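You operate a simulated robot arm through the tools that you are given. There is no shell and no other tool.

You are at the controls of a simulated robot arm. One attempt, no reset.

TASK
Fit the red dot keycap on the long pink module, then clamp the module in the clamp plate.
Fine: first clamp the module in the vice, press the keycap home on the bare stem, open the vice; lay the module in the clamp plate, then swing the yellow knob clamp shut; the yellow keycap stays on. Set down upright: long pink module.
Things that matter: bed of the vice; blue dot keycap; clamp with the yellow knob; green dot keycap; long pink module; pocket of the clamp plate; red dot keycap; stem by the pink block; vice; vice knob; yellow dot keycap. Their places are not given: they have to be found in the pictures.

The check looks at the end state, three seconds after you hand in, the way a careful person would. Anything else that was tipped, shoved, dropped, spilled or broken makes it a failure.

THE ROBOT
A 6-joint arm with a two-finger parallel gripper, fixed in place. Base frame: the origin is at the foot of the arm, x ahead of it, y to its left, z up. Units: m, rad, N and s.
With the tool pointing down near the work surface it reaches from about 0.18 to 0.76 m from the base axis. Its first joint turns from -2.897 to 2.897 rad. Payload 3.91 kg.
Tool frame: the origin (TCP) lies between the finger pads and is the grasp point; the fingertips stand 0.03 m ahead of it; z points along the fingers, y is the line along which they close. Largest opening 0.11 m; finger width 0.02, thickness 0.01; the body of the gripper, 0.048 by 0.112 m, starts 0.055 m behind the TCP.
Orientation is told as [roll, pitch, yaw] about the base's x, y, z axes, in that order, counted from this pose: with the fingers straight down and closing along the base's y, the tool's x points along the base's -x, its y along +y and its z along -z.

THE INTERFACE
- The arm moves only by the tool apply_moves. Its argument "series" is a list of rows, each an object (a shift or turn left out is 0, a gripper value left out holds the last) with "travel": the shift along the tool's x, y, z in units of 500 mm (1.0 is 500 mm), a list of three; "delta_rot": the turn, a rotation vector about the tool's x, y, z in units of 180 degrees (1.0 is 180 degrees), a list of three; "grip": the gripper command, from -1 (fully open) to 1 (shut), values between in proportion. In form: [{"travel": [tx, ty, tz], "delta_rot": [ax, ay, az], "grip": grip}, ...]. A call has 1 to 20 rows; each row is the pose to reach, as a shift and turn from the pose commanded when the call began, along the tool's axes at that moment. A call with a number of a shift or a turn outside -1 to 1 is refused whole. Rows are played at 5 a second. More than 0.05 m and 0.15 rad between two rows, or a gripper value outside its range, and nothing of the call is played. A pose out of reach is approached as far as the arm can. The call stops where the force on the tool passes 40 N (or 10 N more than at its start, if that is more) or the arm is blocked; 0.2 s more then pass. The fingers move at their own pace (about 0.045 m/s each) and stop on an object; they squeeze with about 32 N. The grip force told is the motor's: it shows also when the fingers shut on nothing. Time passes only in rows, and 0.2 s behind the last, so rows that repeat a pose let the fingers close. The reply holds the time, the measured pose of the TCP, the force on the tool along the base axes, the opening and the grip force, in the units named above and with some noise, with the torque about the TCP (base axes, N m) and any sound that the robot's microphone picked up.
- Cameras (640 x 400 px; columns grow to the right, rows downward): "scene" is fixed at [0.0532, -0.4995, 1.4746]; the picture's right is [0.60, -0.80, 0.00], its down [-0.44, -0.33, -0.84] and it looks along [0.67, 0.50, -0.55] (base axes); focal length 367 px, centre (320, 200). "wrist" rides on the gripper at [0.071, 0.022, -0.107] in the tool frame; the picture's right is [-0.29, 0.96, 0.00], its down [-0.76, -0.23, -0.61] and it looks along [-0.58, -0.18, 0.79] (tool axes); focal length 243 px, centre (320, 200).
- get_image(camera): a new picture of that camera. The clock stands still meanwhile.
- lift_body(by): slides the trunk up (or, below 0, down) by that many m; the arm rides with it, the base frame stays. It gives what a move gives, with no picture.
- probe_pixels(camera, pixels): there is no depth. For up to 12 entries [column, row, z] of the newest picture of that camera ("zoom" is the newest enlarged one), the place [x, y] in the base frame at which the ray of that pixel passes the height z, good to about 0.002 m. The clock stands still meanwhile.
- inspect(camera, box): a new picture of the part [left, top, right, bottom] of that camera's present view, enlarged. The clock stands still meanwhile.
- finish_job(): hands the job in; it is judged then, once.

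Unless the task says otherwise, let go and move clear before handing in.

The tools are called after "Emit:" by a JSON object that holds its "op" and its "data". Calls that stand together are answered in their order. apply_moves: Moves the arm, as the interface text tells. Its arguments: {"type":"object","properties":{"series":{"type":"array"}},"required":["series"]} The other tools are called the same way: lift_body (by) slides the trunk up or down; get_image (camera) takes a picture; probe_pixels (camera, pixels) gives the place at which the rays of pixels pass given heights; inspect (camera, box) takes an enlarged picture of a part of a camera's view; finish_job () hands the job in.

At the start:

```text
time_s: 0.0
position: [0.4114, 0.2164, 1.101]
ee_rot: [0.001, 0.0, 0.0]
wrist_force: [0.0, 0.5, 0.7]
moment: [-0.02, 0.0, 0.04]
gripper_width: 0.1098
gripper_force: 0.1
trunk travel left (down, up): [-0.475, 0.115]
```

scene: 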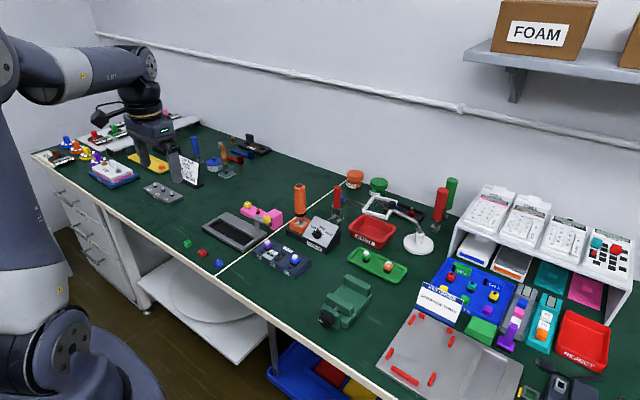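
wrist: 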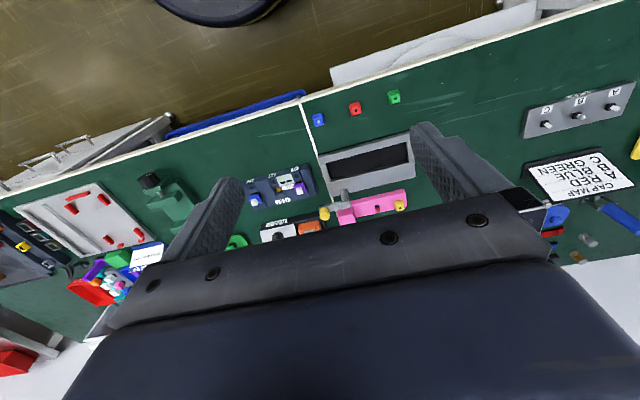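

The scene shows the pink module near scene pixel (262,215), a dark vice or pocket plate near (237,232), a green vice near (345,303) and loose red/green/blue keycaps near (203,253). I'll enlarge these regions before moving anything.

Emit:
{"op": "inspect", "data": {"camera": "scene", "box": [180, 170, 340, 270]}}

Emit:
{"op": "inspect", "data": {"camera": "scene", "box": [300, 240, 460, 340]}}

Emit:
{"op": "inspect", "data": {"camera": "wrist", "box": [220, 80, 440, 260]}}

Emit:
{"op": "inspect", "data": {"camera": "scene", "box": [30, 110, 200, 216]}}

Emit:
{"op": "inspect", "data": {"camera": "scene", "box": [420, 230, 620, 355]}}

```text
4.00 times, centred on (260, 220) of scene
```

zoom: 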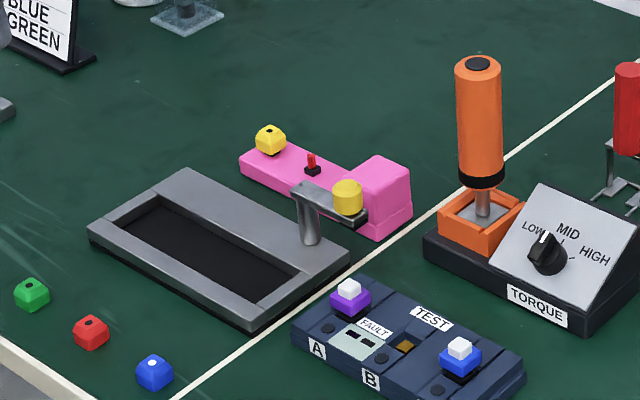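

```text
4.00 times, centred on (380, 290) of scene
```

zoom: 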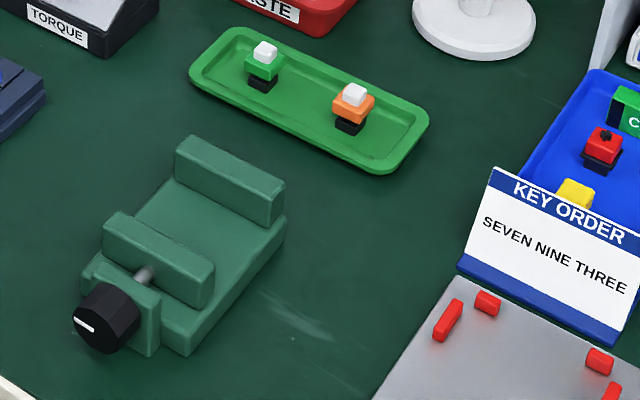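

```text
2.22 times, centred on (330, 170) of wrist
```

zoom: 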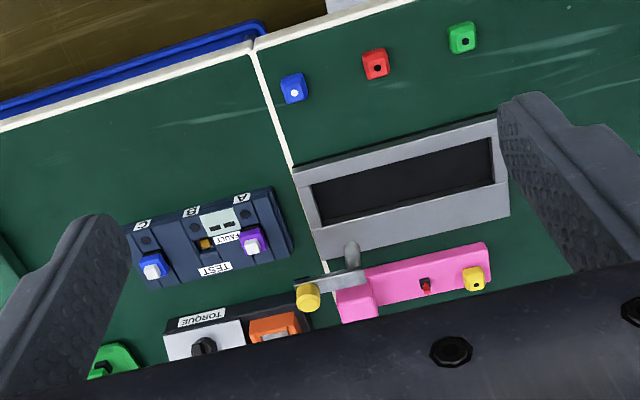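

```text
3.76 times, centred on (115, 163) of scene
```

zoom: 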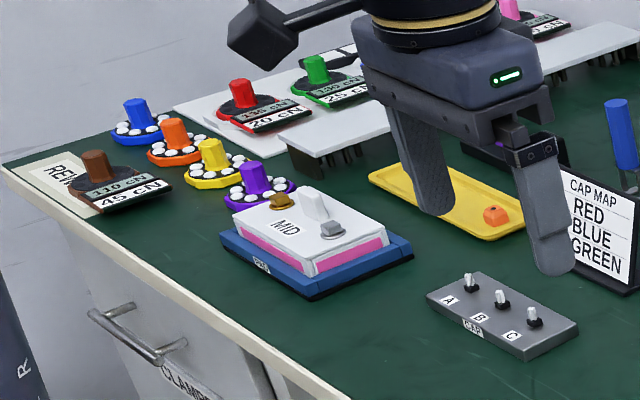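

```text
3.20 times, centred on (520, 292) of scene
```

zoom: 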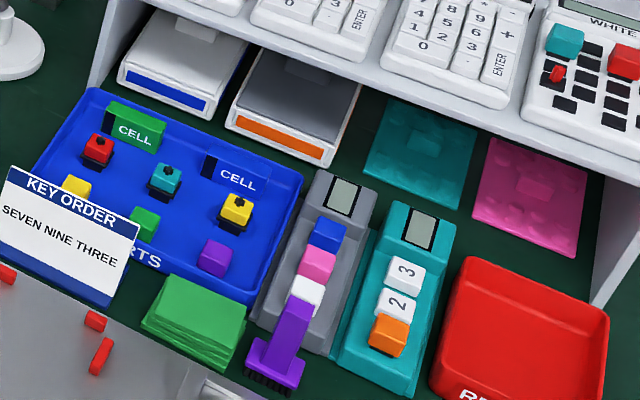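

The red cap with a dot sits at scene (203,253) and wrist (355,108). I'll probe the same points in both cameras at several heights to find the table height.

Emit:
{"op": "probe_pixels", "data": {"camera": "scene", "pixels": [[203, 253, 0.5], [203, 253, 0.6], [203, 253, 0.7], [203, 253, 0.8], [219, 263, 0.6], [219, 263, 0.7], [188, 244, 0.6], [188, 244, 0.7]]}}

Emit:
{"op": "probe_pixels", "data": {"camera": "wrist", "pixels": [[355, 109, 0.5], [355, 109, 0.6], [355, 109, 0.7], [355, 109, 0.8], [318, 120, 0.6], [318, 120, 0.7], [394, 97, 0.6], [394, 97, 0.7]]}}

```text
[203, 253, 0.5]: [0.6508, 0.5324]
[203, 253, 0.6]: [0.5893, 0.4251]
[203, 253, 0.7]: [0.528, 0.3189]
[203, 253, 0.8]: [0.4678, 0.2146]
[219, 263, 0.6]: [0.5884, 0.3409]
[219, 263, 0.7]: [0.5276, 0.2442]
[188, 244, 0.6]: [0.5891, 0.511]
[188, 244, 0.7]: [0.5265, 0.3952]
```

```text
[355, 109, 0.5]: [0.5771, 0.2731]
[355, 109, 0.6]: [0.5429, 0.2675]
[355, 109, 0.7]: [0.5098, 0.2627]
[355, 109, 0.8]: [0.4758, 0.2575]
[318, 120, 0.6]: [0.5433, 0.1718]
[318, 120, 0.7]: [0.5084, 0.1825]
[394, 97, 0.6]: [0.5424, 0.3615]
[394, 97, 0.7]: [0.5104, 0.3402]
```

Both rays cross near z≈0.757, so the tabletop is roughly 0.745. I'll probe the pocket plate, module, vice and clamp at about that height for a map.

Emit:
{"op": "probe_pixels", "data": {"camera": "scene", "pixels": [[202, 231, 0.75], [226.8, 212.5, 0.76], [267.3, 234.5, 0.76], [242.5, 252.5, 0.75], [240, 211, 0.76], [283, 221, 0.78], [258, 212, 0.78], [247.5, 205, 0.785], [326, 319.5, 0.78], [357, 283, 0.79], [339, 303, 0.79], [346, 325, 0.75]]}}

Emit:
{"op": "probe_pixels", "data": {"camera": "wrist", "pixels": [[320, 156, 0.76], [328, 195, 0.76], [411, 132, 0.76], [416, 176, 0.76], [377, 208, 0.77], [400, 205, 0.77], [346, 216, 0.78], [150, 181, 0.78], [178, 207, 0.77], [325, 213, 0.8], [344, 193, 0.78], [405, 190, 0.76]]}}

```text
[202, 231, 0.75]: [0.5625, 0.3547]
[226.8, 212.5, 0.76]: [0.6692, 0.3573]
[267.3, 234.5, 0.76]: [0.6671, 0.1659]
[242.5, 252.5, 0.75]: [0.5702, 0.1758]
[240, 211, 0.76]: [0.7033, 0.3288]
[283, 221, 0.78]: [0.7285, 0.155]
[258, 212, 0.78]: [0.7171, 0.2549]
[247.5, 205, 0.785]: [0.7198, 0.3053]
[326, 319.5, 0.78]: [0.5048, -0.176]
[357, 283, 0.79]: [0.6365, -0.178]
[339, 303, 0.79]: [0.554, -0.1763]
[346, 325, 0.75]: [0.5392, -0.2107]
```

```text
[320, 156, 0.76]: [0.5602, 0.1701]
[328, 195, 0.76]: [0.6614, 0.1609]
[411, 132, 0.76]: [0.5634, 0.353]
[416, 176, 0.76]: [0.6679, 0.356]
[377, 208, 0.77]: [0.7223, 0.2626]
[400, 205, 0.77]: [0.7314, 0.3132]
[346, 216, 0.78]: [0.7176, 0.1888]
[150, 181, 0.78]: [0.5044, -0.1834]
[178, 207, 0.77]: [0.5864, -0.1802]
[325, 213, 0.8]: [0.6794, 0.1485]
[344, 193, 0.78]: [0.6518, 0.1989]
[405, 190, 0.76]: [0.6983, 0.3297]
```

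Scene and wrist agree: plate x 0.56–0.667, y 0.165–0.356; module at x≈0.715 lying along y; vice axis along x at y≈-0.178 with its knob at (0.505,-0.18). I'll go lower for a closer wrist view of the plate, clamp and module.

Emit:
{"op": "apply_moves", "data": {"series": [{"travel": [-0.03, 0.03, 0.06]}, {"travel": [-0.07, 0.06, 0.12]}, {"travel": [-0.11, 0.09, 0.18]}, {"travel": [-0.15, 0.13, 0.24]}, {"travel": [-0.19, 0.168, 0.3]}, {"travel": [-0.19, 0.168, 0.3]}]}}

Emit:
{"op": "get_image", "data": {"camera": "wrist"}}

Emit:
{"op": "inspect", "data": {"camera": "scene", "box": [200, 170, 300, 240]}}

```text
time_s: 1.4
position: [0.5068, 0.3015, 0.9504]
ee_rot: [0.001, -0.001, 0.0]
wrist_force: [-0.1, 0.2, -0.4]
moment: [0.02, 0.01, -0.04]
gripper_width: 0.1103
gripper_force: 0.1
trunk travel left (down, up): [-0.475, 0.115]
```

```text
taken
```

wrist: 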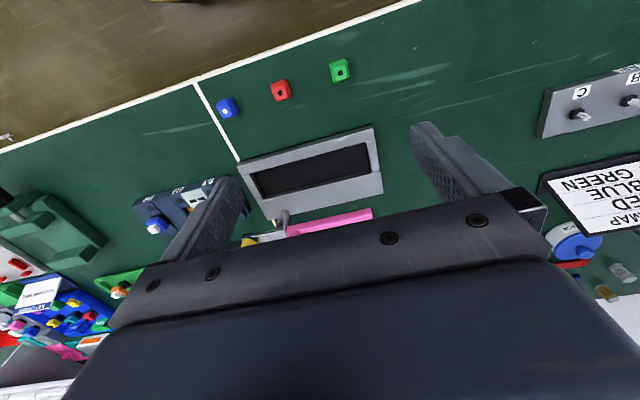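

```text
5.71 times, centred on (250, 205) of scene
```

zoom: 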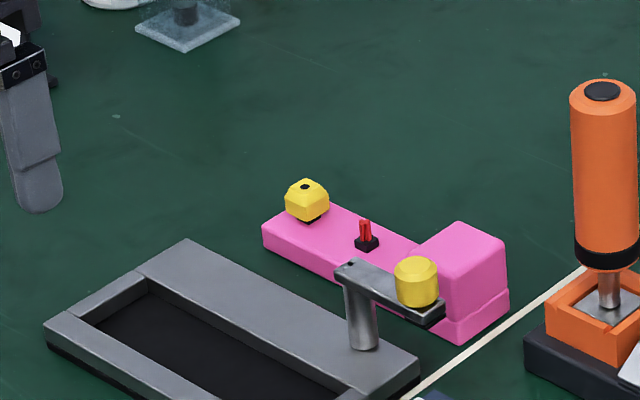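

The wrist image's bottom half is the gripper body, so far items hide behind it; the clamp post stands at the plate's far right corner, scene zoom (363,345), with its arm swung out past the plate. I'll zoom in and probe the clamp, module features and caps.

Emit:
{"op": "probe_pixels", "data": {"camera": "scene", "pixels": [[257.6, 230.4, 0.76], [255.6, 216.4, 0.8], [255.6, 216.4, 0.81], [266.9, 219, 0.82], [271, 224.3, 0.8], [258.2, 212.5, 0.77], [258, 208.6, 0.79], [247.7, 203, 0.79], [240, 209, 0.77]]}}

Emit:
{"op": "inspect", "data": {"camera": "wrist", "box": [210, 50, 390, 160]}}

Emit:
{"op": "inspect", "data": {"camera": "wrist", "box": [220, 120, 400, 250]}}

Emit:
{"op": "inspect", "data": {"camera": "scene", "box": [240, 195, 290, 235]}}

```text
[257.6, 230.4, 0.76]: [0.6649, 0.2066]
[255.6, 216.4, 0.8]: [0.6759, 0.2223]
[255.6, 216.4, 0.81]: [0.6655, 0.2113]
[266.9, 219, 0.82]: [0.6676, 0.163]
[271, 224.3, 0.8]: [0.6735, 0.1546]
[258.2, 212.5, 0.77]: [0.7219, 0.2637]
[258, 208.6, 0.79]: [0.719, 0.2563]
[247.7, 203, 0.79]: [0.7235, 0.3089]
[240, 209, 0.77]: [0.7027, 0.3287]
```

```text
3.56 times, centred on (300, 105) of wrist
```

zoom: 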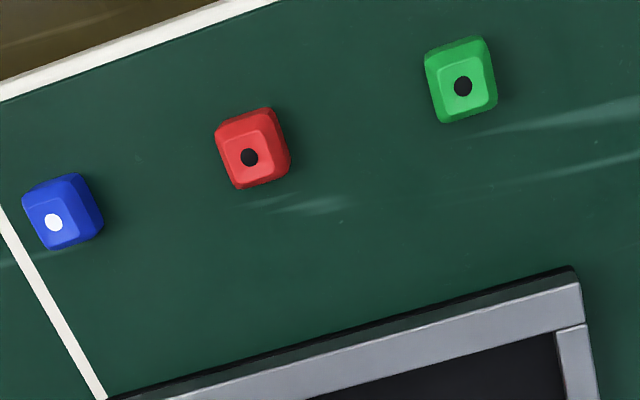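

```text
3.08 times, centred on (310, 185) of wrist
```

zoom: 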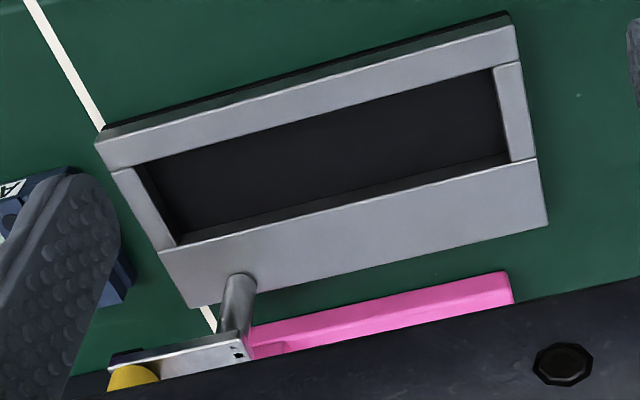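

```text
10.00 times, centred on (265, 215) of scene
```

zoom: 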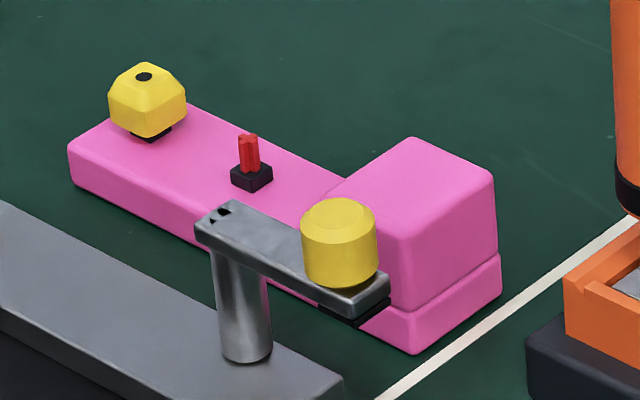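

The clamp post is at about (0.66,0.207) with its arm pointing along -y and a pad under its end, so it shuts by swinging toward -x over the pocket's -y end where the module's block would sit. I'll move the wrist over the module for a measuring view.

Emit:
{"op": "apply_moves", "data": {"series": [{"travel": [-0.08, -0.02, 0]}, {"travel": [-0.16, -0.04, 0]}, {"travel": [-0.24, -0.05, 0]}, {"travel": [-0.32, -0.06, 0]}, {"travel": [-0.32, -0.06, 0]}]}}

Emit:
{"op": "get_image", "data": {"camera": "wrist"}}

```text
time_s: 2.6
position: [0.6648, 0.2701, 0.9494]
ee_rot: [0.001, 0.002, -0.001]
wrist_force: [0.8, 0.1, -0.6]
moment: [0.0, -0.03, -0.01]
gripper_width: 0.1096
gripper_force: 0.0
trunk travel left (down, up): [-0.475, 0.115]
```

```text
taken
```

wrist: 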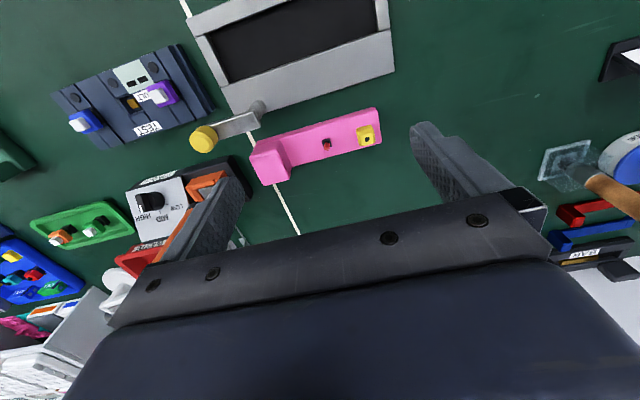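

Emit:
{"op": "inspect", "data": {"camera": "wrist", "box": [230, 90, 400, 196]}}

Emit:
{"op": "inspect", "data": {"camera": "wrist", "box": [170, 0, 400, 160]}}

```text
3.76 times, centred on (315, 143) of wrist
```

zoom: 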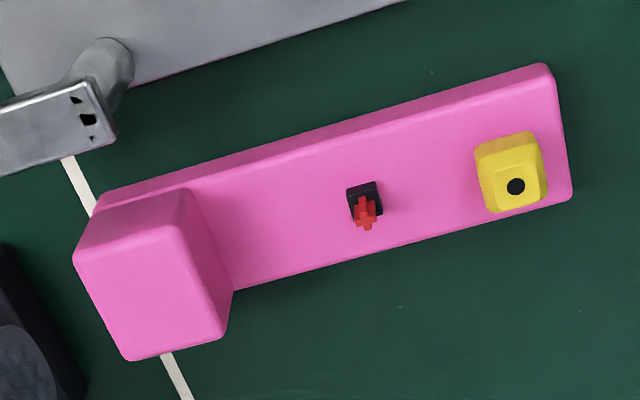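

```text
2.50 times, centred on (285, 80) of wrist
```

zoom: 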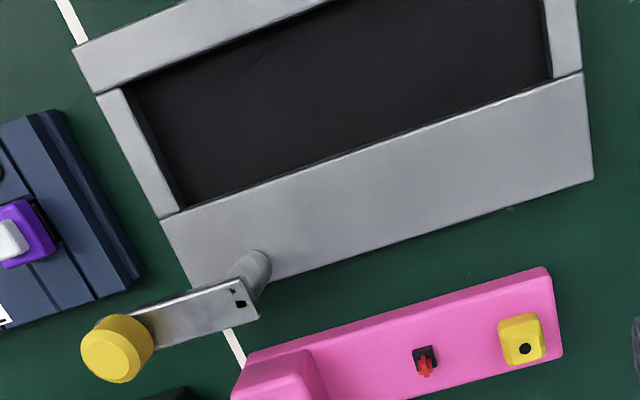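

I'll enlarge the block and the stem separately to measure their heights and edges, and look at the vice from the scene camera at the same time.

Emit:
{"op": "inspect", "data": {"camera": "wrist", "box": [240, 130, 304, 190]}}

Emit:
{"op": "inspect", "data": {"camera": "wrist", "box": [310, 100, 390, 160]}}

Emit:
{"op": "inspect", "data": {"camera": "scene", "box": [312, 268, 376, 332]}}

Emit:
{"op": "probe_pixels", "data": {"camera": "wrist", "pixels": [[366.9, 139.5, 0.75], [366.9, 139.5, 0.8], [327.8, 148.8, 0.75], [327.8, 148.8, 0.8], [374.8, 106.6, 0.745], [374.8, 106.6, 0.755]]}}

Emit:
{"op": "probe_pixels", "data": {"camera": "scene", "pixels": [[247.4, 202.6, 0.75], [247.4, 202.6, 0.8], [257.7, 208.5, 0.75], [257.7, 208.5, 0.8]]}}

```text
6.67 times, centred on (272, 160) of wrist
```

zoom: 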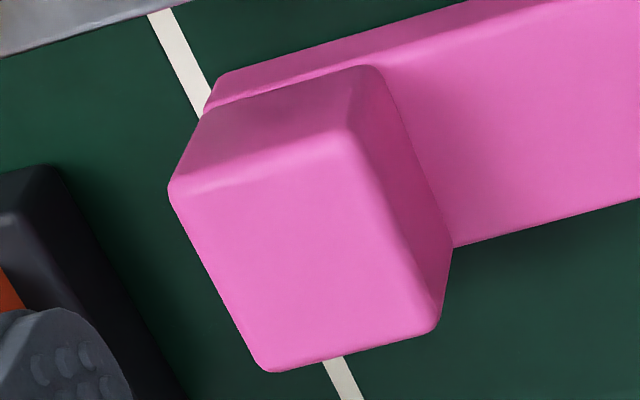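

```text
6.67 times, centred on (350, 130) of wrist
```

zoom: 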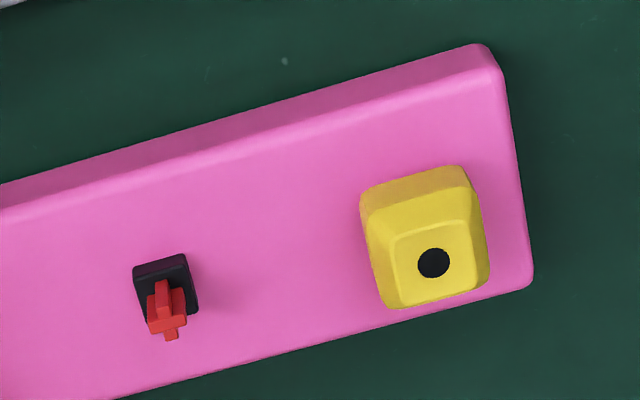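

```text
6.25 times, centred on (344, 300) of scene
```

zoom: 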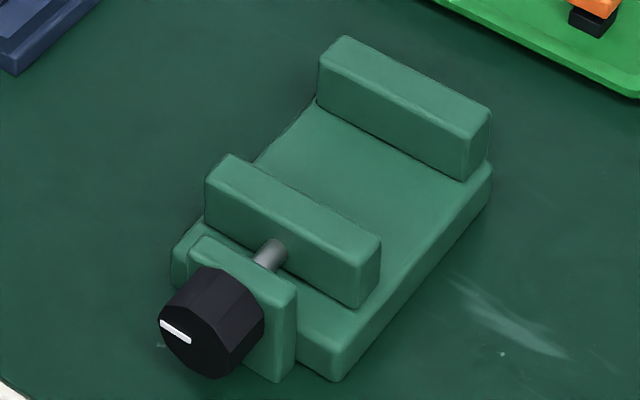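

```text
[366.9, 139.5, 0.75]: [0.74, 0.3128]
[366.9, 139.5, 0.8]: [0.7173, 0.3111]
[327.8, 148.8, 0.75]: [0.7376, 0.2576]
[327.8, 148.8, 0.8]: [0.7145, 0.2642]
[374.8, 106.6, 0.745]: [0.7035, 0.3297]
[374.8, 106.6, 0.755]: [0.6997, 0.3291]
```

```text
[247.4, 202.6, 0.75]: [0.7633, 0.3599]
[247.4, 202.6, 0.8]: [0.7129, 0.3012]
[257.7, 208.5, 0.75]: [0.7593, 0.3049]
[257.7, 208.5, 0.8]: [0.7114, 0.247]
```

Triangulation gives the yellow cap top at (0.721,0.311,0.7915) and the stem at about (0.720,0.262,0.789). Next I'll probe block, body and vice edges to get sizes and the table height.

Emit:
{"op": "probe_pixels", "data": {"camera": "wrist", "pixels": [[373.5, 106.7, 0.745], [381.5, 142.5, 0.765], [374, 111.5, 0.765], [264.3, 184, 0.8], [249.2, 158, 0.8], [289, 179, 0.8], [276, 150, 0.8], [291.8, 166.8, 0.765], [278, 141, 0.765], [324.7, 141, 0.765], [260, 141, 0.745]]}}

Emit:
{"op": "probe_pixels", "data": {"camera": "scene", "pixels": [[239.8, 212.8, 0.735], [239.8, 212.8, 0.745], [239.8, 212.8, 0.755], [274, 219, 0.8], [282.4, 212.5, 0.8], [273.8, 208.7, 0.8], [266, 214.5, 0.8], [274.3, 230.5, 0.745], [274.3, 226, 0.765]]}}

```text
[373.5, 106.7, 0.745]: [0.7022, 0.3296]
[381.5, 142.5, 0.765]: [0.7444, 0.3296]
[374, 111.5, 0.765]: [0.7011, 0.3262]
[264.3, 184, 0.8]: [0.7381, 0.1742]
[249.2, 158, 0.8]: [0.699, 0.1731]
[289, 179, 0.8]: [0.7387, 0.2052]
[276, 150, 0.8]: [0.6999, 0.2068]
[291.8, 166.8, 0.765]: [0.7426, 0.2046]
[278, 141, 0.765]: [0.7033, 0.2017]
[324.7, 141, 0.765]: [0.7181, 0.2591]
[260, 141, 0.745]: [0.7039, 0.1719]
```

```text
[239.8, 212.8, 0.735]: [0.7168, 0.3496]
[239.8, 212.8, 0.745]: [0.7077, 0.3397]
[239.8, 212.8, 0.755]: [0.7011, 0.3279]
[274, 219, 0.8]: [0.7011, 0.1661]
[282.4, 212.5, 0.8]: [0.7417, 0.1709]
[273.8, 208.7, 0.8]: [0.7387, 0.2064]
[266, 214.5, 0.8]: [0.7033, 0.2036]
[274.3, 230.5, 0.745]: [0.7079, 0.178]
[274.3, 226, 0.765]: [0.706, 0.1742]
```

The module is about 0.16 × 0.04 m, centred at (0.721,0.25), with the block at y 0.172–0.206, block top z≈0.80 and the table at about z 0.75. I'll carry the wrist camera over to the vice by way of the near side, clear of the orange driver.

Emit:
{"op": "apply_moves", "data": {"series": [{"travel": [0.075, -0.06, 0]}, {"travel": [0.15, -0.12, 0]}, {"travel": [0.22, -0.18, 0]}, {"travel": [0.28, -0.25, 0]}, {"travel": [0.3, -0.34, 0]}, {"travel": [0.3, -0.43, 0]}, {"travel": [0.3, -0.52, 0]}, {"travel": [0.3, -0.61, 0]}, {"travel": [0.29, -0.7, 0]}, {"travel": [0.26, -0.79, 0]}, {"travel": [0.23, -0.88, 0]}, {"travel": [0.23, -0.88, 0]}]}}

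Emit:
{"op": "get_image", "data": {"camera": "wrist"}}

Emit:
{"op": "get_image", "data": {"camera": "scene"}}

```text
time_s: 5.2
position: [0.5493, -0.1711, 0.9478]
ee_rot: [0.0, 0.0, -0.001]
wrist_force: [-0.3, 0.0, -0.3]
moment: [0.0, 0.01, 0.0]
gripper_width: 0.1098
gripper_force: 0.1
trunk travel left (down, up): [-0.475, 0.115]
```

```text
taken
```

wrist: 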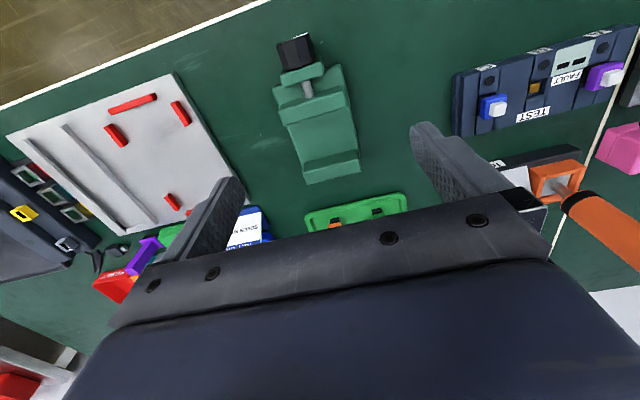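

```text
taken
```

scene: 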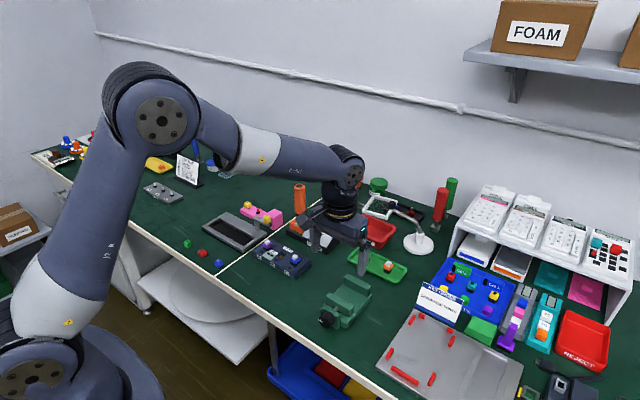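

Emit:
{"op": "inspect", "data": {"camera": "wrist", "box": [250, 20, 380, 190]}}

Emit:
{"op": "inspect", "data": {"camera": "wrist", "box": [265, 25, 355, 110]}}

Emit:
{"op": "inspect", "data": {"camera": "wrist", "box": [265, 80, 375, 190]}}

Emit:
{"op": "inspect", "data": {"camera": "scene", "box": [312, 268, 376, 332]}}

```text
2.35 times, centred on (315, 105) of wrist
```

zoom: 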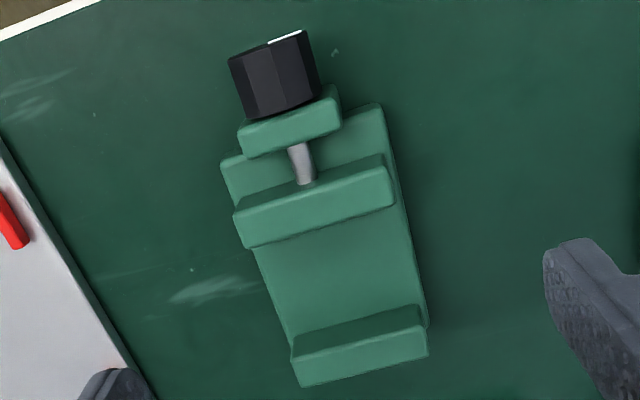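

```text
4.71 times, centred on (310, 68) of wrist
```

zoom: 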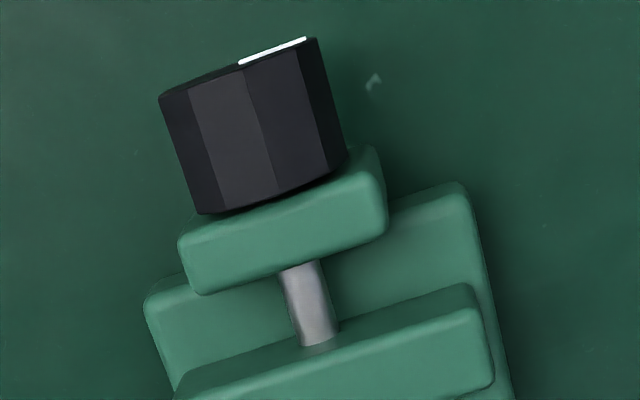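

```text
3.64 times, centred on (320, 135) of wrist
```

zoom: 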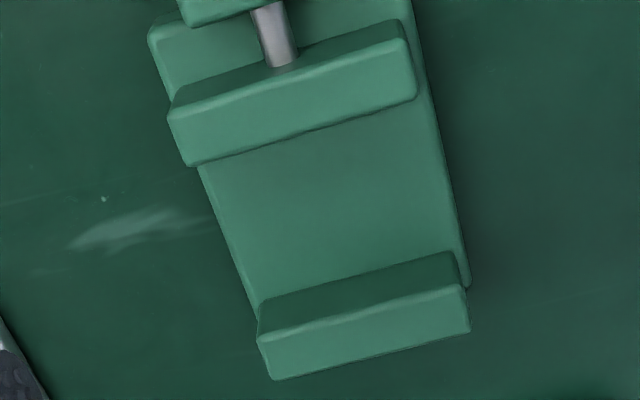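

```text
6.25 times, centred on (344, 300) of scene
```

zoom: 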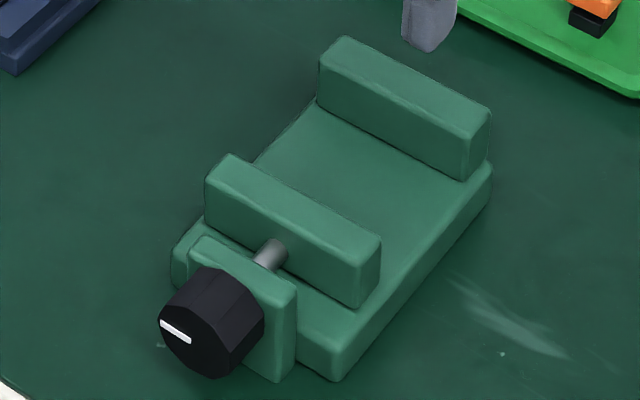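

The vice shows fixed jaw, bed, sliding jaw, screw and a faceted knob with a white mark. I'll triangulate the jaw tops, bed and knob from both cameras.

Emit:
{"op": "probe_pixels", "data": {"camera": "wrist", "pixels": [[278.8, 112.5, 0.8], [343.4, 92.5, 0.8], [346.7, 106.7, 0.8], [283.5, 125.4, 0.8], [303, 173.5, 0.8], [359.8, 159.2, 0.8], [361.2, 170.8, 0.8], [307.6, 184.5, 0.8], [303, 163.3, 0.77], [357.1, 149.3, 0.77], [303, 173.5, 0.82], [359.8, 159.2, 0.82]]}}

Emit:
{"op": "probe_pixels", "data": {"camera": "scene", "pixels": [[344, 277.9, 0.8], [367.7, 289.6, 0.8], [344, 277.9, 0.82], [367.7, 289.6, 0.82], [329.3, 292.8, 0.8], [353.6, 306.4, 0.8], [325.9, 296.8, 0.8], [350.1, 310.9, 0.8], [371, 294.8, 0.77], [343.7, 284, 0.77], [367.2, 296.8, 0.77], [346, 328.5, 0.75]]}}

```text
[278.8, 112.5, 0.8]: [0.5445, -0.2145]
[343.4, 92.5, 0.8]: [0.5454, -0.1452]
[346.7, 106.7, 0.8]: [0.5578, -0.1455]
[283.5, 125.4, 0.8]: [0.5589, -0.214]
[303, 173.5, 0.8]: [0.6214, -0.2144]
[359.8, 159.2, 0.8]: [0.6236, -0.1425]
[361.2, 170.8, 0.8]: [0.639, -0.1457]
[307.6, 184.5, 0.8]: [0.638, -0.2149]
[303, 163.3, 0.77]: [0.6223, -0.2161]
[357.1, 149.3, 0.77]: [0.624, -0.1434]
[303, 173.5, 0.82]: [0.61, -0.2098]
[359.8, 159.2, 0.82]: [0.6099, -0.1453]
```

```text
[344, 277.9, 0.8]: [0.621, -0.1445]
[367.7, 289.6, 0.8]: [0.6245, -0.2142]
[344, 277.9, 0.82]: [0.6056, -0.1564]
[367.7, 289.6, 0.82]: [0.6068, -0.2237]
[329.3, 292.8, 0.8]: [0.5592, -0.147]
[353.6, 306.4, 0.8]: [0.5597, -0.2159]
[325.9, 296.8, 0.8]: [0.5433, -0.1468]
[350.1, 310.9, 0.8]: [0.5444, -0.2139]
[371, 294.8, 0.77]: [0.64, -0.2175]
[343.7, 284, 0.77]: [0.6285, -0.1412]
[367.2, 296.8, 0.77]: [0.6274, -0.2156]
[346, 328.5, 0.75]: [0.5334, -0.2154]
```

The jaws' tops are at z≈0.80, bed at ≈0.77, jaws y -0.2145…-0.145, gap x 0.559…0.622, so the sliding jaw has to travel about 0.023 m onto a 0.04 m body. I'll look at the knob closely.

Emit:
{"op": "inspect", "data": {"camera": "scene", "box": [314, 306, 342, 332]}}

Emit:
{"op": "inspect", "data": {"camera": "wrist", "box": [270, 28, 320, 74]}}

Emit:
{"op": "probe_pixels", "data": {"camera": "wrist", "pixels": [[276.1, 45.7, 0.8], [309.6, 33.6, 0.8], [283.5, 70.5, 0.8], [315.3, 57.3, 0.8], [293, 39.3, 0.8], [299.4, 66.9, 0.8]]}}

```text
15.38 times, centred on (328, 319) of scene
```

zoom: 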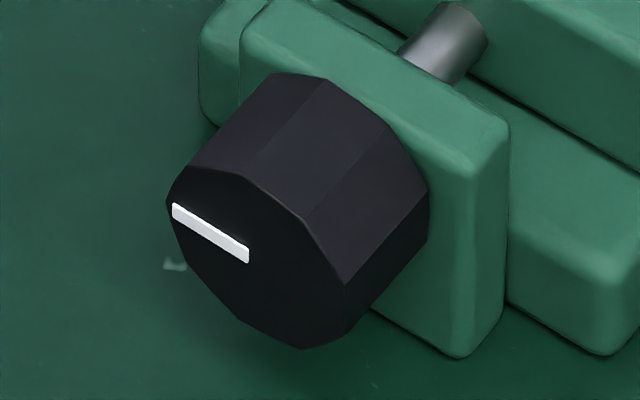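

```text
8.70 times, centred on (295, 51) of wrist
```

zoom: 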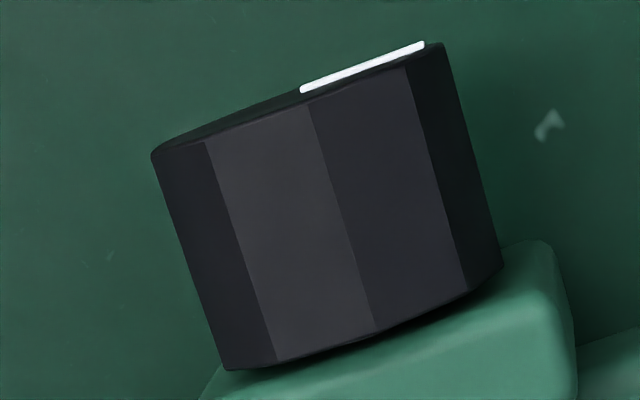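

```text
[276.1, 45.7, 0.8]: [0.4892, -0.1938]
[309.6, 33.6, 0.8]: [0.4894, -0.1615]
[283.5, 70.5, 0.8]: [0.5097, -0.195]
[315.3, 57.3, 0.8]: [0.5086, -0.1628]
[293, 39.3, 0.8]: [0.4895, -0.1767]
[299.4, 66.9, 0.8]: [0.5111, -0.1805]
```

The knob spans x≈0.488–0.511, about 0.034 m across, and its mark points to +y. I'll probe the table's front edge and the knob's axis height to see whether I can grip it from the front, off the table edge.

Emit:
{"op": "probe_pixels", "data": {"camera": "scene", "pixels": [[323.8, 322.8, 0.775], [323.8, 322.8, 0.785], [323.8, 322.8, 0.795], [258, 303, 0.75], [265, 306, 0.75], [250, 299, 0.75]]}}

Emit:
{"op": "probe_pixels", "data": {"camera": "wrist", "pixels": [[150, 46, 0.75], [250, 7, 0.75], [30, 92, 0.75], [295, 51, 0.785]]}}

Emit:
{"op": "inspect", "data": {"camera": "scene", "box": [200, 260, 360, 390]}}

```text
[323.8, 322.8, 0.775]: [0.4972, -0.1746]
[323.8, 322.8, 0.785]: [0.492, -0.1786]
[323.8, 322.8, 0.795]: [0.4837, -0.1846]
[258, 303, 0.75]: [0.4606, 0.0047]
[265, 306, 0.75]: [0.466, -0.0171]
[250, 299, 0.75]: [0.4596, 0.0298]
```

```text
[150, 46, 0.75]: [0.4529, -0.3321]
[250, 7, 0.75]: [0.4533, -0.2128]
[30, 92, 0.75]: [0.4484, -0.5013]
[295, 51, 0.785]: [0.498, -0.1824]
```

```text
3.08 times, centred on (280, 325) of scene
```

zoom: 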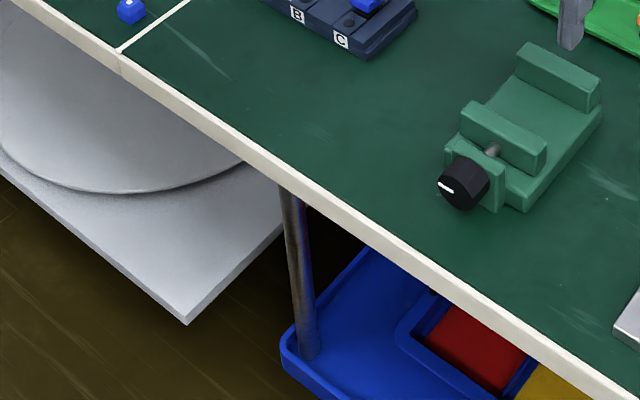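

The table edge is at x≈0.45 and the knob axis is at y≈-0.18, z≈0.787, so a front grip with the gripper body off the table looks possible. Before reaching for the module I'll check where the tall orange driver stands relative to the block.

Emit:
{"op": "probe_pixels", "data": {"camera": "scene", "pixels": [[300, 224, 0.78], [300, 218, 0.8], [299.5, 187, 0.9], [299.5, 187, 0.88], [299.5, 187, 0.92], [289, 230, 0.76], [317, 235, 0.8]]}}

Emit:
{"op": "probe_pixels", "data": {"camera": "wrist", "pixels": [[560, 190, 0.78], [578, 200, 0.8], [580, 205, 0.82]]}}

Emit:
{"op": "inspect", "data": {"camera": "wrist", "box": [500, 130, 640, 260]}}

```text
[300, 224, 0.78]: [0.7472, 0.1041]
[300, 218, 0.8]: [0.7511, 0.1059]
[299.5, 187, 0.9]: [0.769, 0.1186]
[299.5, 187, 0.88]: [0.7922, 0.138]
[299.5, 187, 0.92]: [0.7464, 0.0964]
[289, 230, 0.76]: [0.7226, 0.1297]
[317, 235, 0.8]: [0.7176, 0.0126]
```

```text
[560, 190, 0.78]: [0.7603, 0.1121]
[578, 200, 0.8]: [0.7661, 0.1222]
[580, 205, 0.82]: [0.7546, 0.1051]
```

```text
3.08 times, centred on (570, 195) of wrist
```

zoom: 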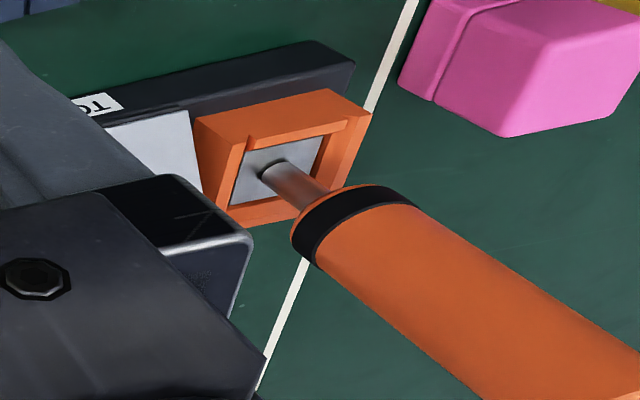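

The orange driver stands at about (0.748,0.103) with its top near z 0.92, so I'll stay above it and open the fingers only part way. Now I'm moving to a point above the pink block at z≈0.993.

Emit:
{"op": "apply_moves", "data": {"series": [{"travel": [0, 0, -0.09], "grip": -0.2}, {"travel": [-0.038, 0.08, -0.09]}, {"travel": [-0.076, 0.16, -0.09]}, {"travel": [-0.114, 0.24, -0.09]}, {"travel": [-0.152, 0.32, -0.09]}, {"travel": [-0.19, 0.4, -0.09]}, {"travel": [-0.228, 0.48, -0.09]}, {"travel": [-0.266, 0.56, -0.09]}, {"travel": [-0.304, 0.64, -0.09]}, {"travel": [-0.342, 0.719, -0.09]}, {"travel": [-0.342, 0.719, -0.09]}]}}

Emit:
{"op": "get_image", "data": {"camera": "wrist"}}

Emit:
{"op": "get_image", "data": {"camera": "scene"}}

```text
time_s: 7.6
position: [0.713, 0.1853, 0.9932]
ee_rot: [-0.001, -0.001, -0.002]
wrist_force: [0.3, -0.4, -0.8]
moment: [0.0, 0.03, 0.0]
gripper_width: 0.0661
gripper_force: 0.2
out of reach, approached as far as the arm can: row 10, 11
trunk travel left (down, up): [-0.475, 0.115]
```

```text
taken
```

wrist: 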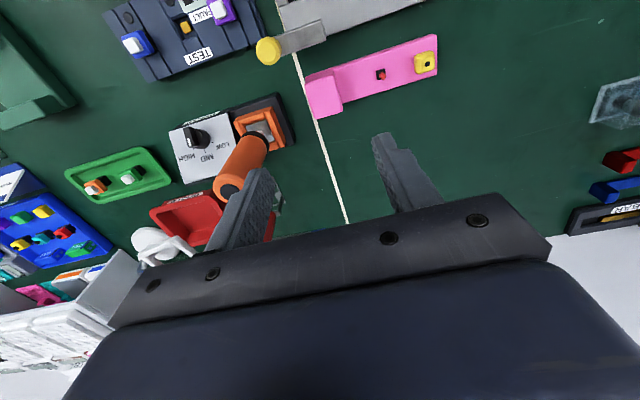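

```text
taken
```

scene: 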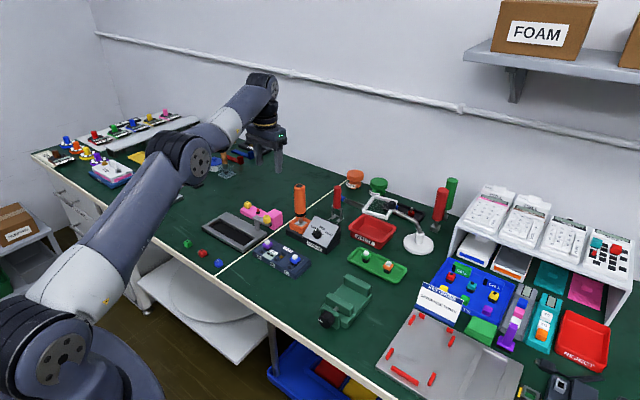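

The arm stopped at (0.713,0.185), at its reach limit at this height, and the block is at wrist (325,93), so I'm near it. I'll zoom in on the block and clamp here before descending.

Emit:
{"op": "inspect", "data": {"camera": "wrist", "box": [300, 25, 450, 125]}}

Emit:
{"op": "inspect", "data": {"camera": "wrist", "box": [300, 60, 360, 120]}}

```text
4.00 times, centred on (375, 75) of wrist
```

zoom: 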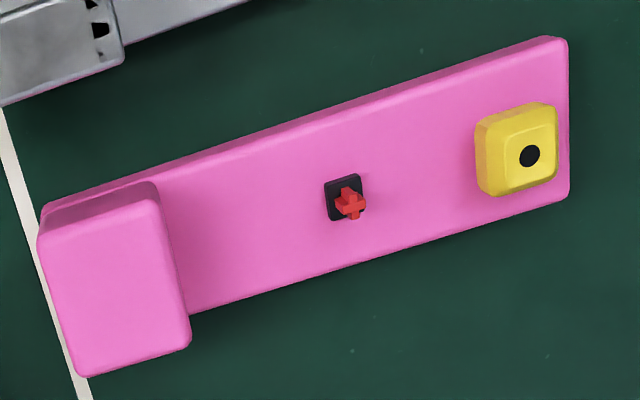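

```text
6.67 times, centred on (330, 90) of wrist
```

zoom: 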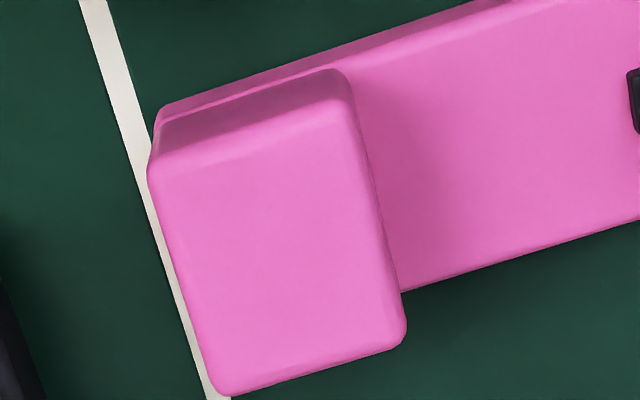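

I'll probe the block's top corners from this zoom to centre the grasp.

Emit:
{"op": "probe_pixels", "data": {"camera": "zoom", "pixels": [[215, 393, 0.797], [405, 340, 0.797], [150, 178, 0.797], [348, 115, 0.797], [402, 290, 0.767], [160, 108, 0.75]]}}

Emit:
{"op": "probe_pixels", "data": {"camera": "wrist", "pixels": [[382.5, 76, 0.788], [427.5, 64, 0.7915], [436.5, 74, 0.767], [436.5, 34.5, 0.75]]}}

```text
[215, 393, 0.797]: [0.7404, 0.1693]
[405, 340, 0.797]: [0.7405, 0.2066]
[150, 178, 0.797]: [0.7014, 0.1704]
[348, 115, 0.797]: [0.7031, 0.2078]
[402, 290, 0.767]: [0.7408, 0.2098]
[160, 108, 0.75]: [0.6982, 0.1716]
```

```text
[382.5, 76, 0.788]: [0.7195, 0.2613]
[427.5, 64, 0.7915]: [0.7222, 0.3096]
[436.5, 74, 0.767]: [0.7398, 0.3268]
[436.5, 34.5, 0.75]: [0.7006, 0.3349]
```

The block is centred at (0.721,0.1885), spanning y 0.1695–0.2075. I'll come down straight to z≈0.86 first and check the pose.

Emit:
{"op": "apply_moves", "data": {"series": [{"travel": [0, 0, 0.07]}, {"travel": [0, 0, 0.14]}, {"travel": [0, 0, 0.21]}, {"travel": [0, 0, 0.265]}, {"travel": [0, 0, 0.265]}]}}

Emit:
{"op": "get_image", "data": {"camera": "scene"}}

Emit:
{"op": "get_image", "data": {"camera": "wrist"}}

```text
time_s: 8.8
position: [0.7158, 0.1873, 0.8586]
ee_rot: [0.0, 0.0, -0.001]
wrist_force: [-0.3, 0.7, -0.6]
moment: [0.03, 0.0, -0.01]
gripper_width: 0.0661
gripper_force: 0.0
trunk travel left (down, up): [-0.475, 0.115]
```

```text
taken
```

scene: 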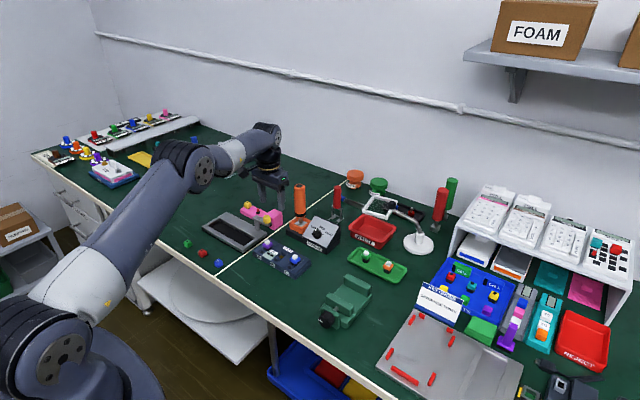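

```text
taken
```

wrist: 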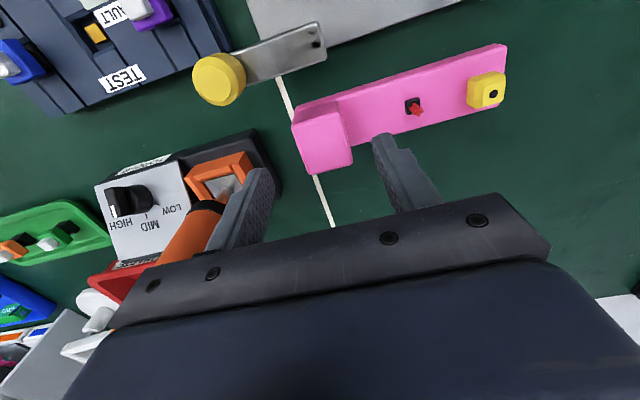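

The pose read (0.7158,0.1873,0.8586), so I'll correct 5 mm in x, descend to z≈0.803 so the fingertips straddle the block above the body, and close.

Emit:
{"op": "apply_moves", "data": {"series": [{"travel": [-0.01, 0.0024, 0.02]}, {"travel": [-0.01, 0.0024, 0.065]}, {"travel": [-0.01, 0.0024, 0.111]}, {"travel": [-0.01, 0.0024, 0.111]}]}}

Emit:
{"op": "inspect", "data": {"camera": "scene", "box": [230, 180, 300, 235]}}

Emit:
{"op": "get_image", "data": {"camera": "wrist"}}

```text
time_s: 9.8
position: [0.7202, 0.1872, 0.8034]
ee_rot: [0.0, 0.001, -0.001]
wrist_force: [0.3, -0.4, 0.6]
moment: [-0.01, 0.0, -0.01]
gripper_width: 0.066
gripper_force: 0.0
trunk travel left (down, up): [-0.475, 0.115]
```

```text
7.27 times, centred on (265, 208) of scene
```

zoom: 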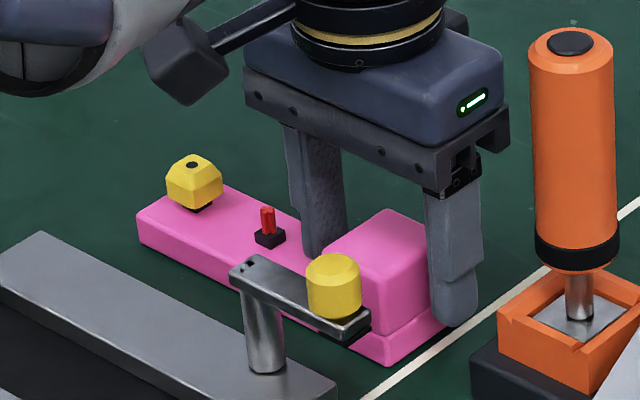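

```text
taken
```

wrist: 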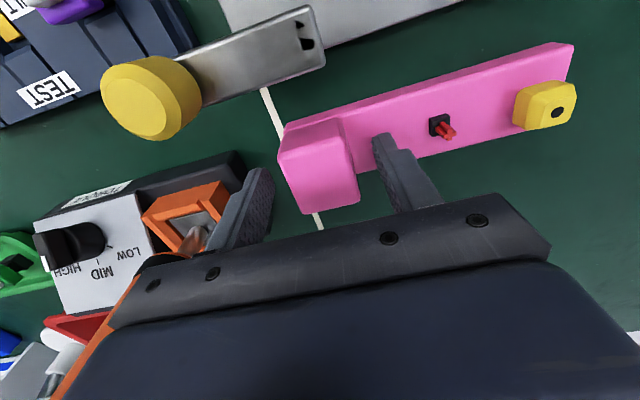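

The fingers straddle the block cleanly in scene zoom (315,190)–(455,250), with the clamp and driver clear. Closing now.

Emit:
{"op": "apply_moves", "data": {"series": [{"travel": [0, 0, 0], "grip": 1}, {"travel": [0, 0, 0], "grip": 1}, {"travel": [0, 0, 0], "grip": 1}, {"travel": [0, 0, 0], "grip": 1}]}}

Emit:
{"op": "inspect", "data": {"camera": "scene", "box": [230, 180, 300, 235]}}

```text
time_s: 10.8
position: [0.72, 0.1882, 0.8046]
ee_rot: [0.002, 0.0, 0.0]
wrist_force: [0.5, 0.0, -0.1]
moment: [0.02, -0.04, -0.01]
gripper_width: 0.0375
gripper_force: 32.0
trunk travel left (down, up): [-0.475, 0.115]
```

```text
7.27 times, centred on (265, 208) of scene
```

zoom: 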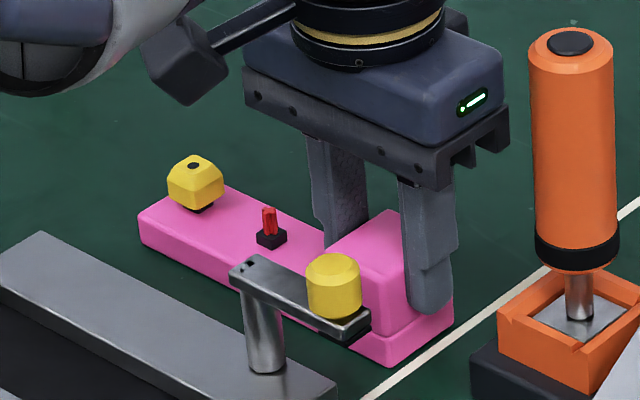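

The gripper holds the block at 0.0375 m with 32 N. I'll lift straight up about 50 mm and check that the module hangs level.

Emit:
{"op": "apply_moves", "data": {"series": [{"travel": [0, 0, -0.02]}, {"travel": [0, 0, -0.04]}, {"travel": [0, 0, -0.07]}, {"travel": [0, 0, -0.1]}, {"travel": [0, 0, -0.1]}]}}

Emit:
{"op": "inspect", "data": {"camera": "scene", "box": [230, 165, 310, 235]}}

Emit:
{"op": "get_image", "data": {"camera": "wrist"}}

```text
time_s: 12.0
position: [0.7201, 0.1873, 0.8555]
ee_rot: [-0.001, 0.001, 0.001]
wrist_force: [-0.4, -1.3, -1.2]
moment: [-0.05, 0.0, -0.01]
gripper_width: 0.0374
gripper_force: 32.0
trunk travel left (down, up): [-0.475, 0.115]
```

```text
5.71 times, centred on (270, 200) of scene
```

zoom: 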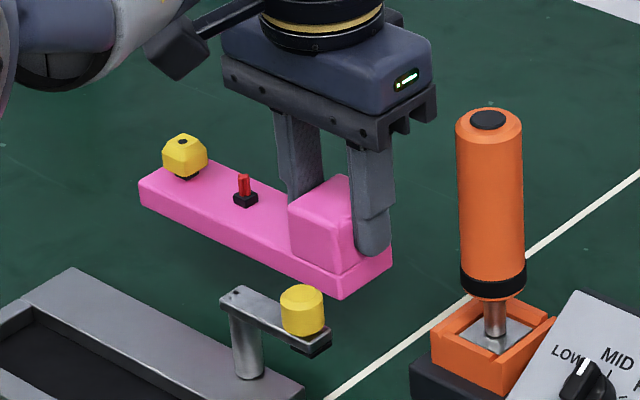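

```text
taken
```

wrist: 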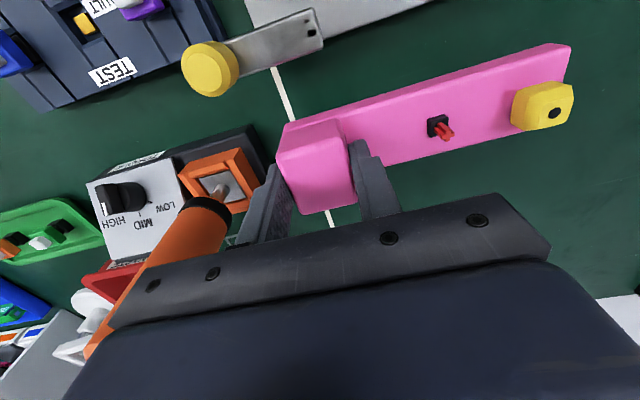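

The module hangs level and weighs very little. I'll carry it up, back over the near side and across to above the vice, with the block centre aimed at (0.600,-0.2415) so that the module centre lands at y≈-0.18.

Emit:
{"op": "apply_moves", "data": {"series": [{"travel": [0.01, 0, -0.09]}, {"travel": [0.03, 0, -0.16]}, {"travel": [0.12, 0, -0.19]}, {"travel": [0.21, 0, -0.19]}, {"travel": [0.3, 0, -0.19]}, {"travel": [0.34, -0.08, -0.19]}, {"travel": [0.34, -0.17, -0.19]}, {"travel": [0.34, -0.26, -0.19]}, {"travel": [0.34, -0.35, -0.19]}, {"travel": [0.34, -0.44, -0.19]}, {"travel": [0.34, -0.53, -0.19]}, {"travel": [0.34, -0.62, -0.19]}, {"travel": [0.3, -0.7, -0.19]}, {"travel": [0.26, -0.78, -0.19]}, {"travel": [0.24, -0.8576, -0.19]}, {"travel": [0.24, -0.8576, -0.19]}]}}

Emit:
{"op": "get_image", "data": {"camera": "wrist"}}

Emit:
{"op": "get_image", "data": {"camera": "scene"}}

```text
time_s: 15.4
position: [0.6029, -0.2432, 0.9526]
ee_rot: [0.0, -0.002, 0.001]
wrist_force: [0.3, 0.0, -1.0]
moment: [-0.05, 0.0, 0.0]
gripper_width: 0.0376
gripper_force: 31.8
trunk travel left (down, up): [-0.475, 0.115]
```

```text
taken
```

wrist: 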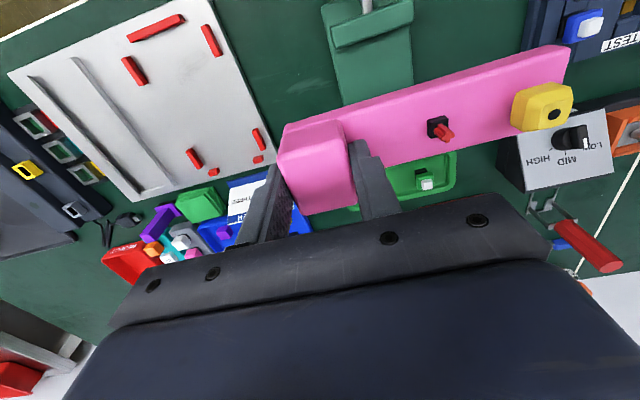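

```text
taken
```

scene: 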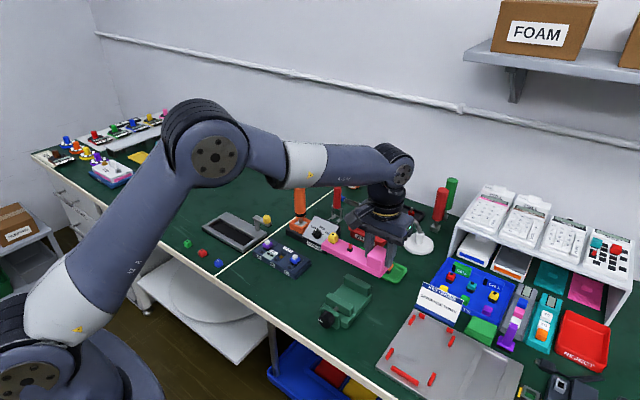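

The module is over the vice and still level. I'll nudge 3 mm toward -x for margin to the fixed jaw and lower to z≈0.84, just above the bed.

Emit:
{"op": "apply_moves", "data": {"series": [{"travel": [0.006, 0, 0.05]}, {"travel": [0.006, 0, 0.12]}, {"travel": [0.006, 0, 0.16]}, {"travel": [0.006, 0, 0.16]}]}}

Emit:
{"op": "inspect", "data": {"camera": "scene", "box": [310, 235, 410, 335]}}

Emit:
{"op": "inspect", "data": {"camera": "wrist", "box": [260, 0, 580, 200]}}

```text
time_s: 16.4
position: [0.597, -0.2376, 0.8695]
ee_rot: [0.001, -0.001, -0.001]
wrist_force: [-0.4, -0.8, -1.0]
moment: [-0.07, -0.02, -0.05]
gripper_width: 0.0376
gripper_force: 32.2
trunk travel left (down, up): [-0.475, 0.115]
```

```text
4.00 times, centred on (360, 285) of scene
```

zoom: 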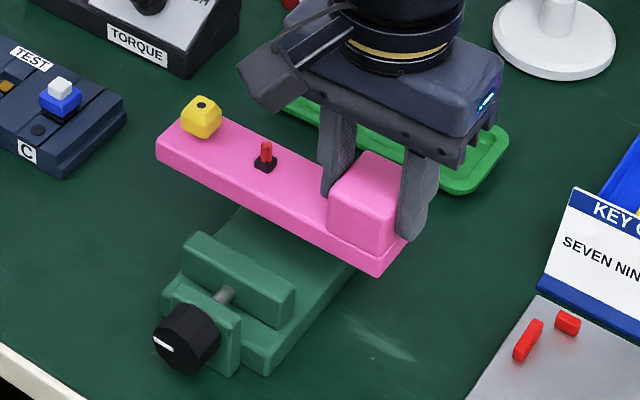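

```text
2.00 times, centred on (420, 100) of wrist
```

zoom: 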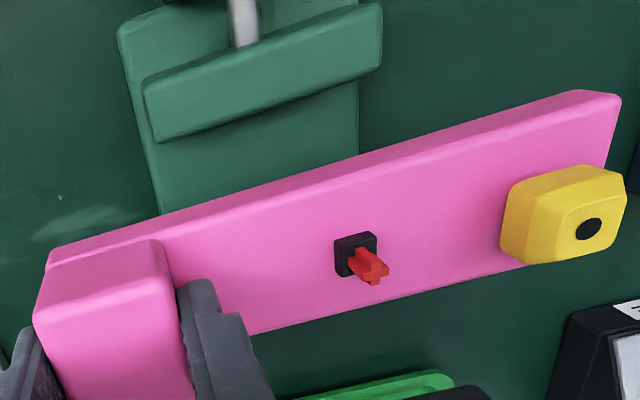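

The module is above the gap. I'll probe its near bottom edge against the jaw edges to verify x clearance and yaw before lowering.

Emit:
{"op": "probe_pixels", "data": {"camera": "zoom", "pixels": [[48, 258, 0.816], [575, 92, 0.816], [160, 142, 0.8], [378, 66, 0.8], [145, 92, 0.8], [588, 228, 0.857], [372, 272, 0.854]]}}

Emit:
{"op": "probe_pixels", "data": {"camera": "scene", "pixels": [[349, 275, 0.8], [373, 282.5, 0.8], [353, 307, 0.8], [329, 293, 0.8]]}}

```text
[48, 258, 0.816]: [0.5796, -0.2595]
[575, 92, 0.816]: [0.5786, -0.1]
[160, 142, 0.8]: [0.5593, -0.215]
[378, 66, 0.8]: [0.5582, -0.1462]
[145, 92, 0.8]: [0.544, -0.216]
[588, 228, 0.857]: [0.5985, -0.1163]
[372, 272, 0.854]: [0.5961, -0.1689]
```

```text
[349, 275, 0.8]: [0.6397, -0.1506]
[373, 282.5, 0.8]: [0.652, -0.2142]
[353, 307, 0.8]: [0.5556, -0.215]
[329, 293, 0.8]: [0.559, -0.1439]
```

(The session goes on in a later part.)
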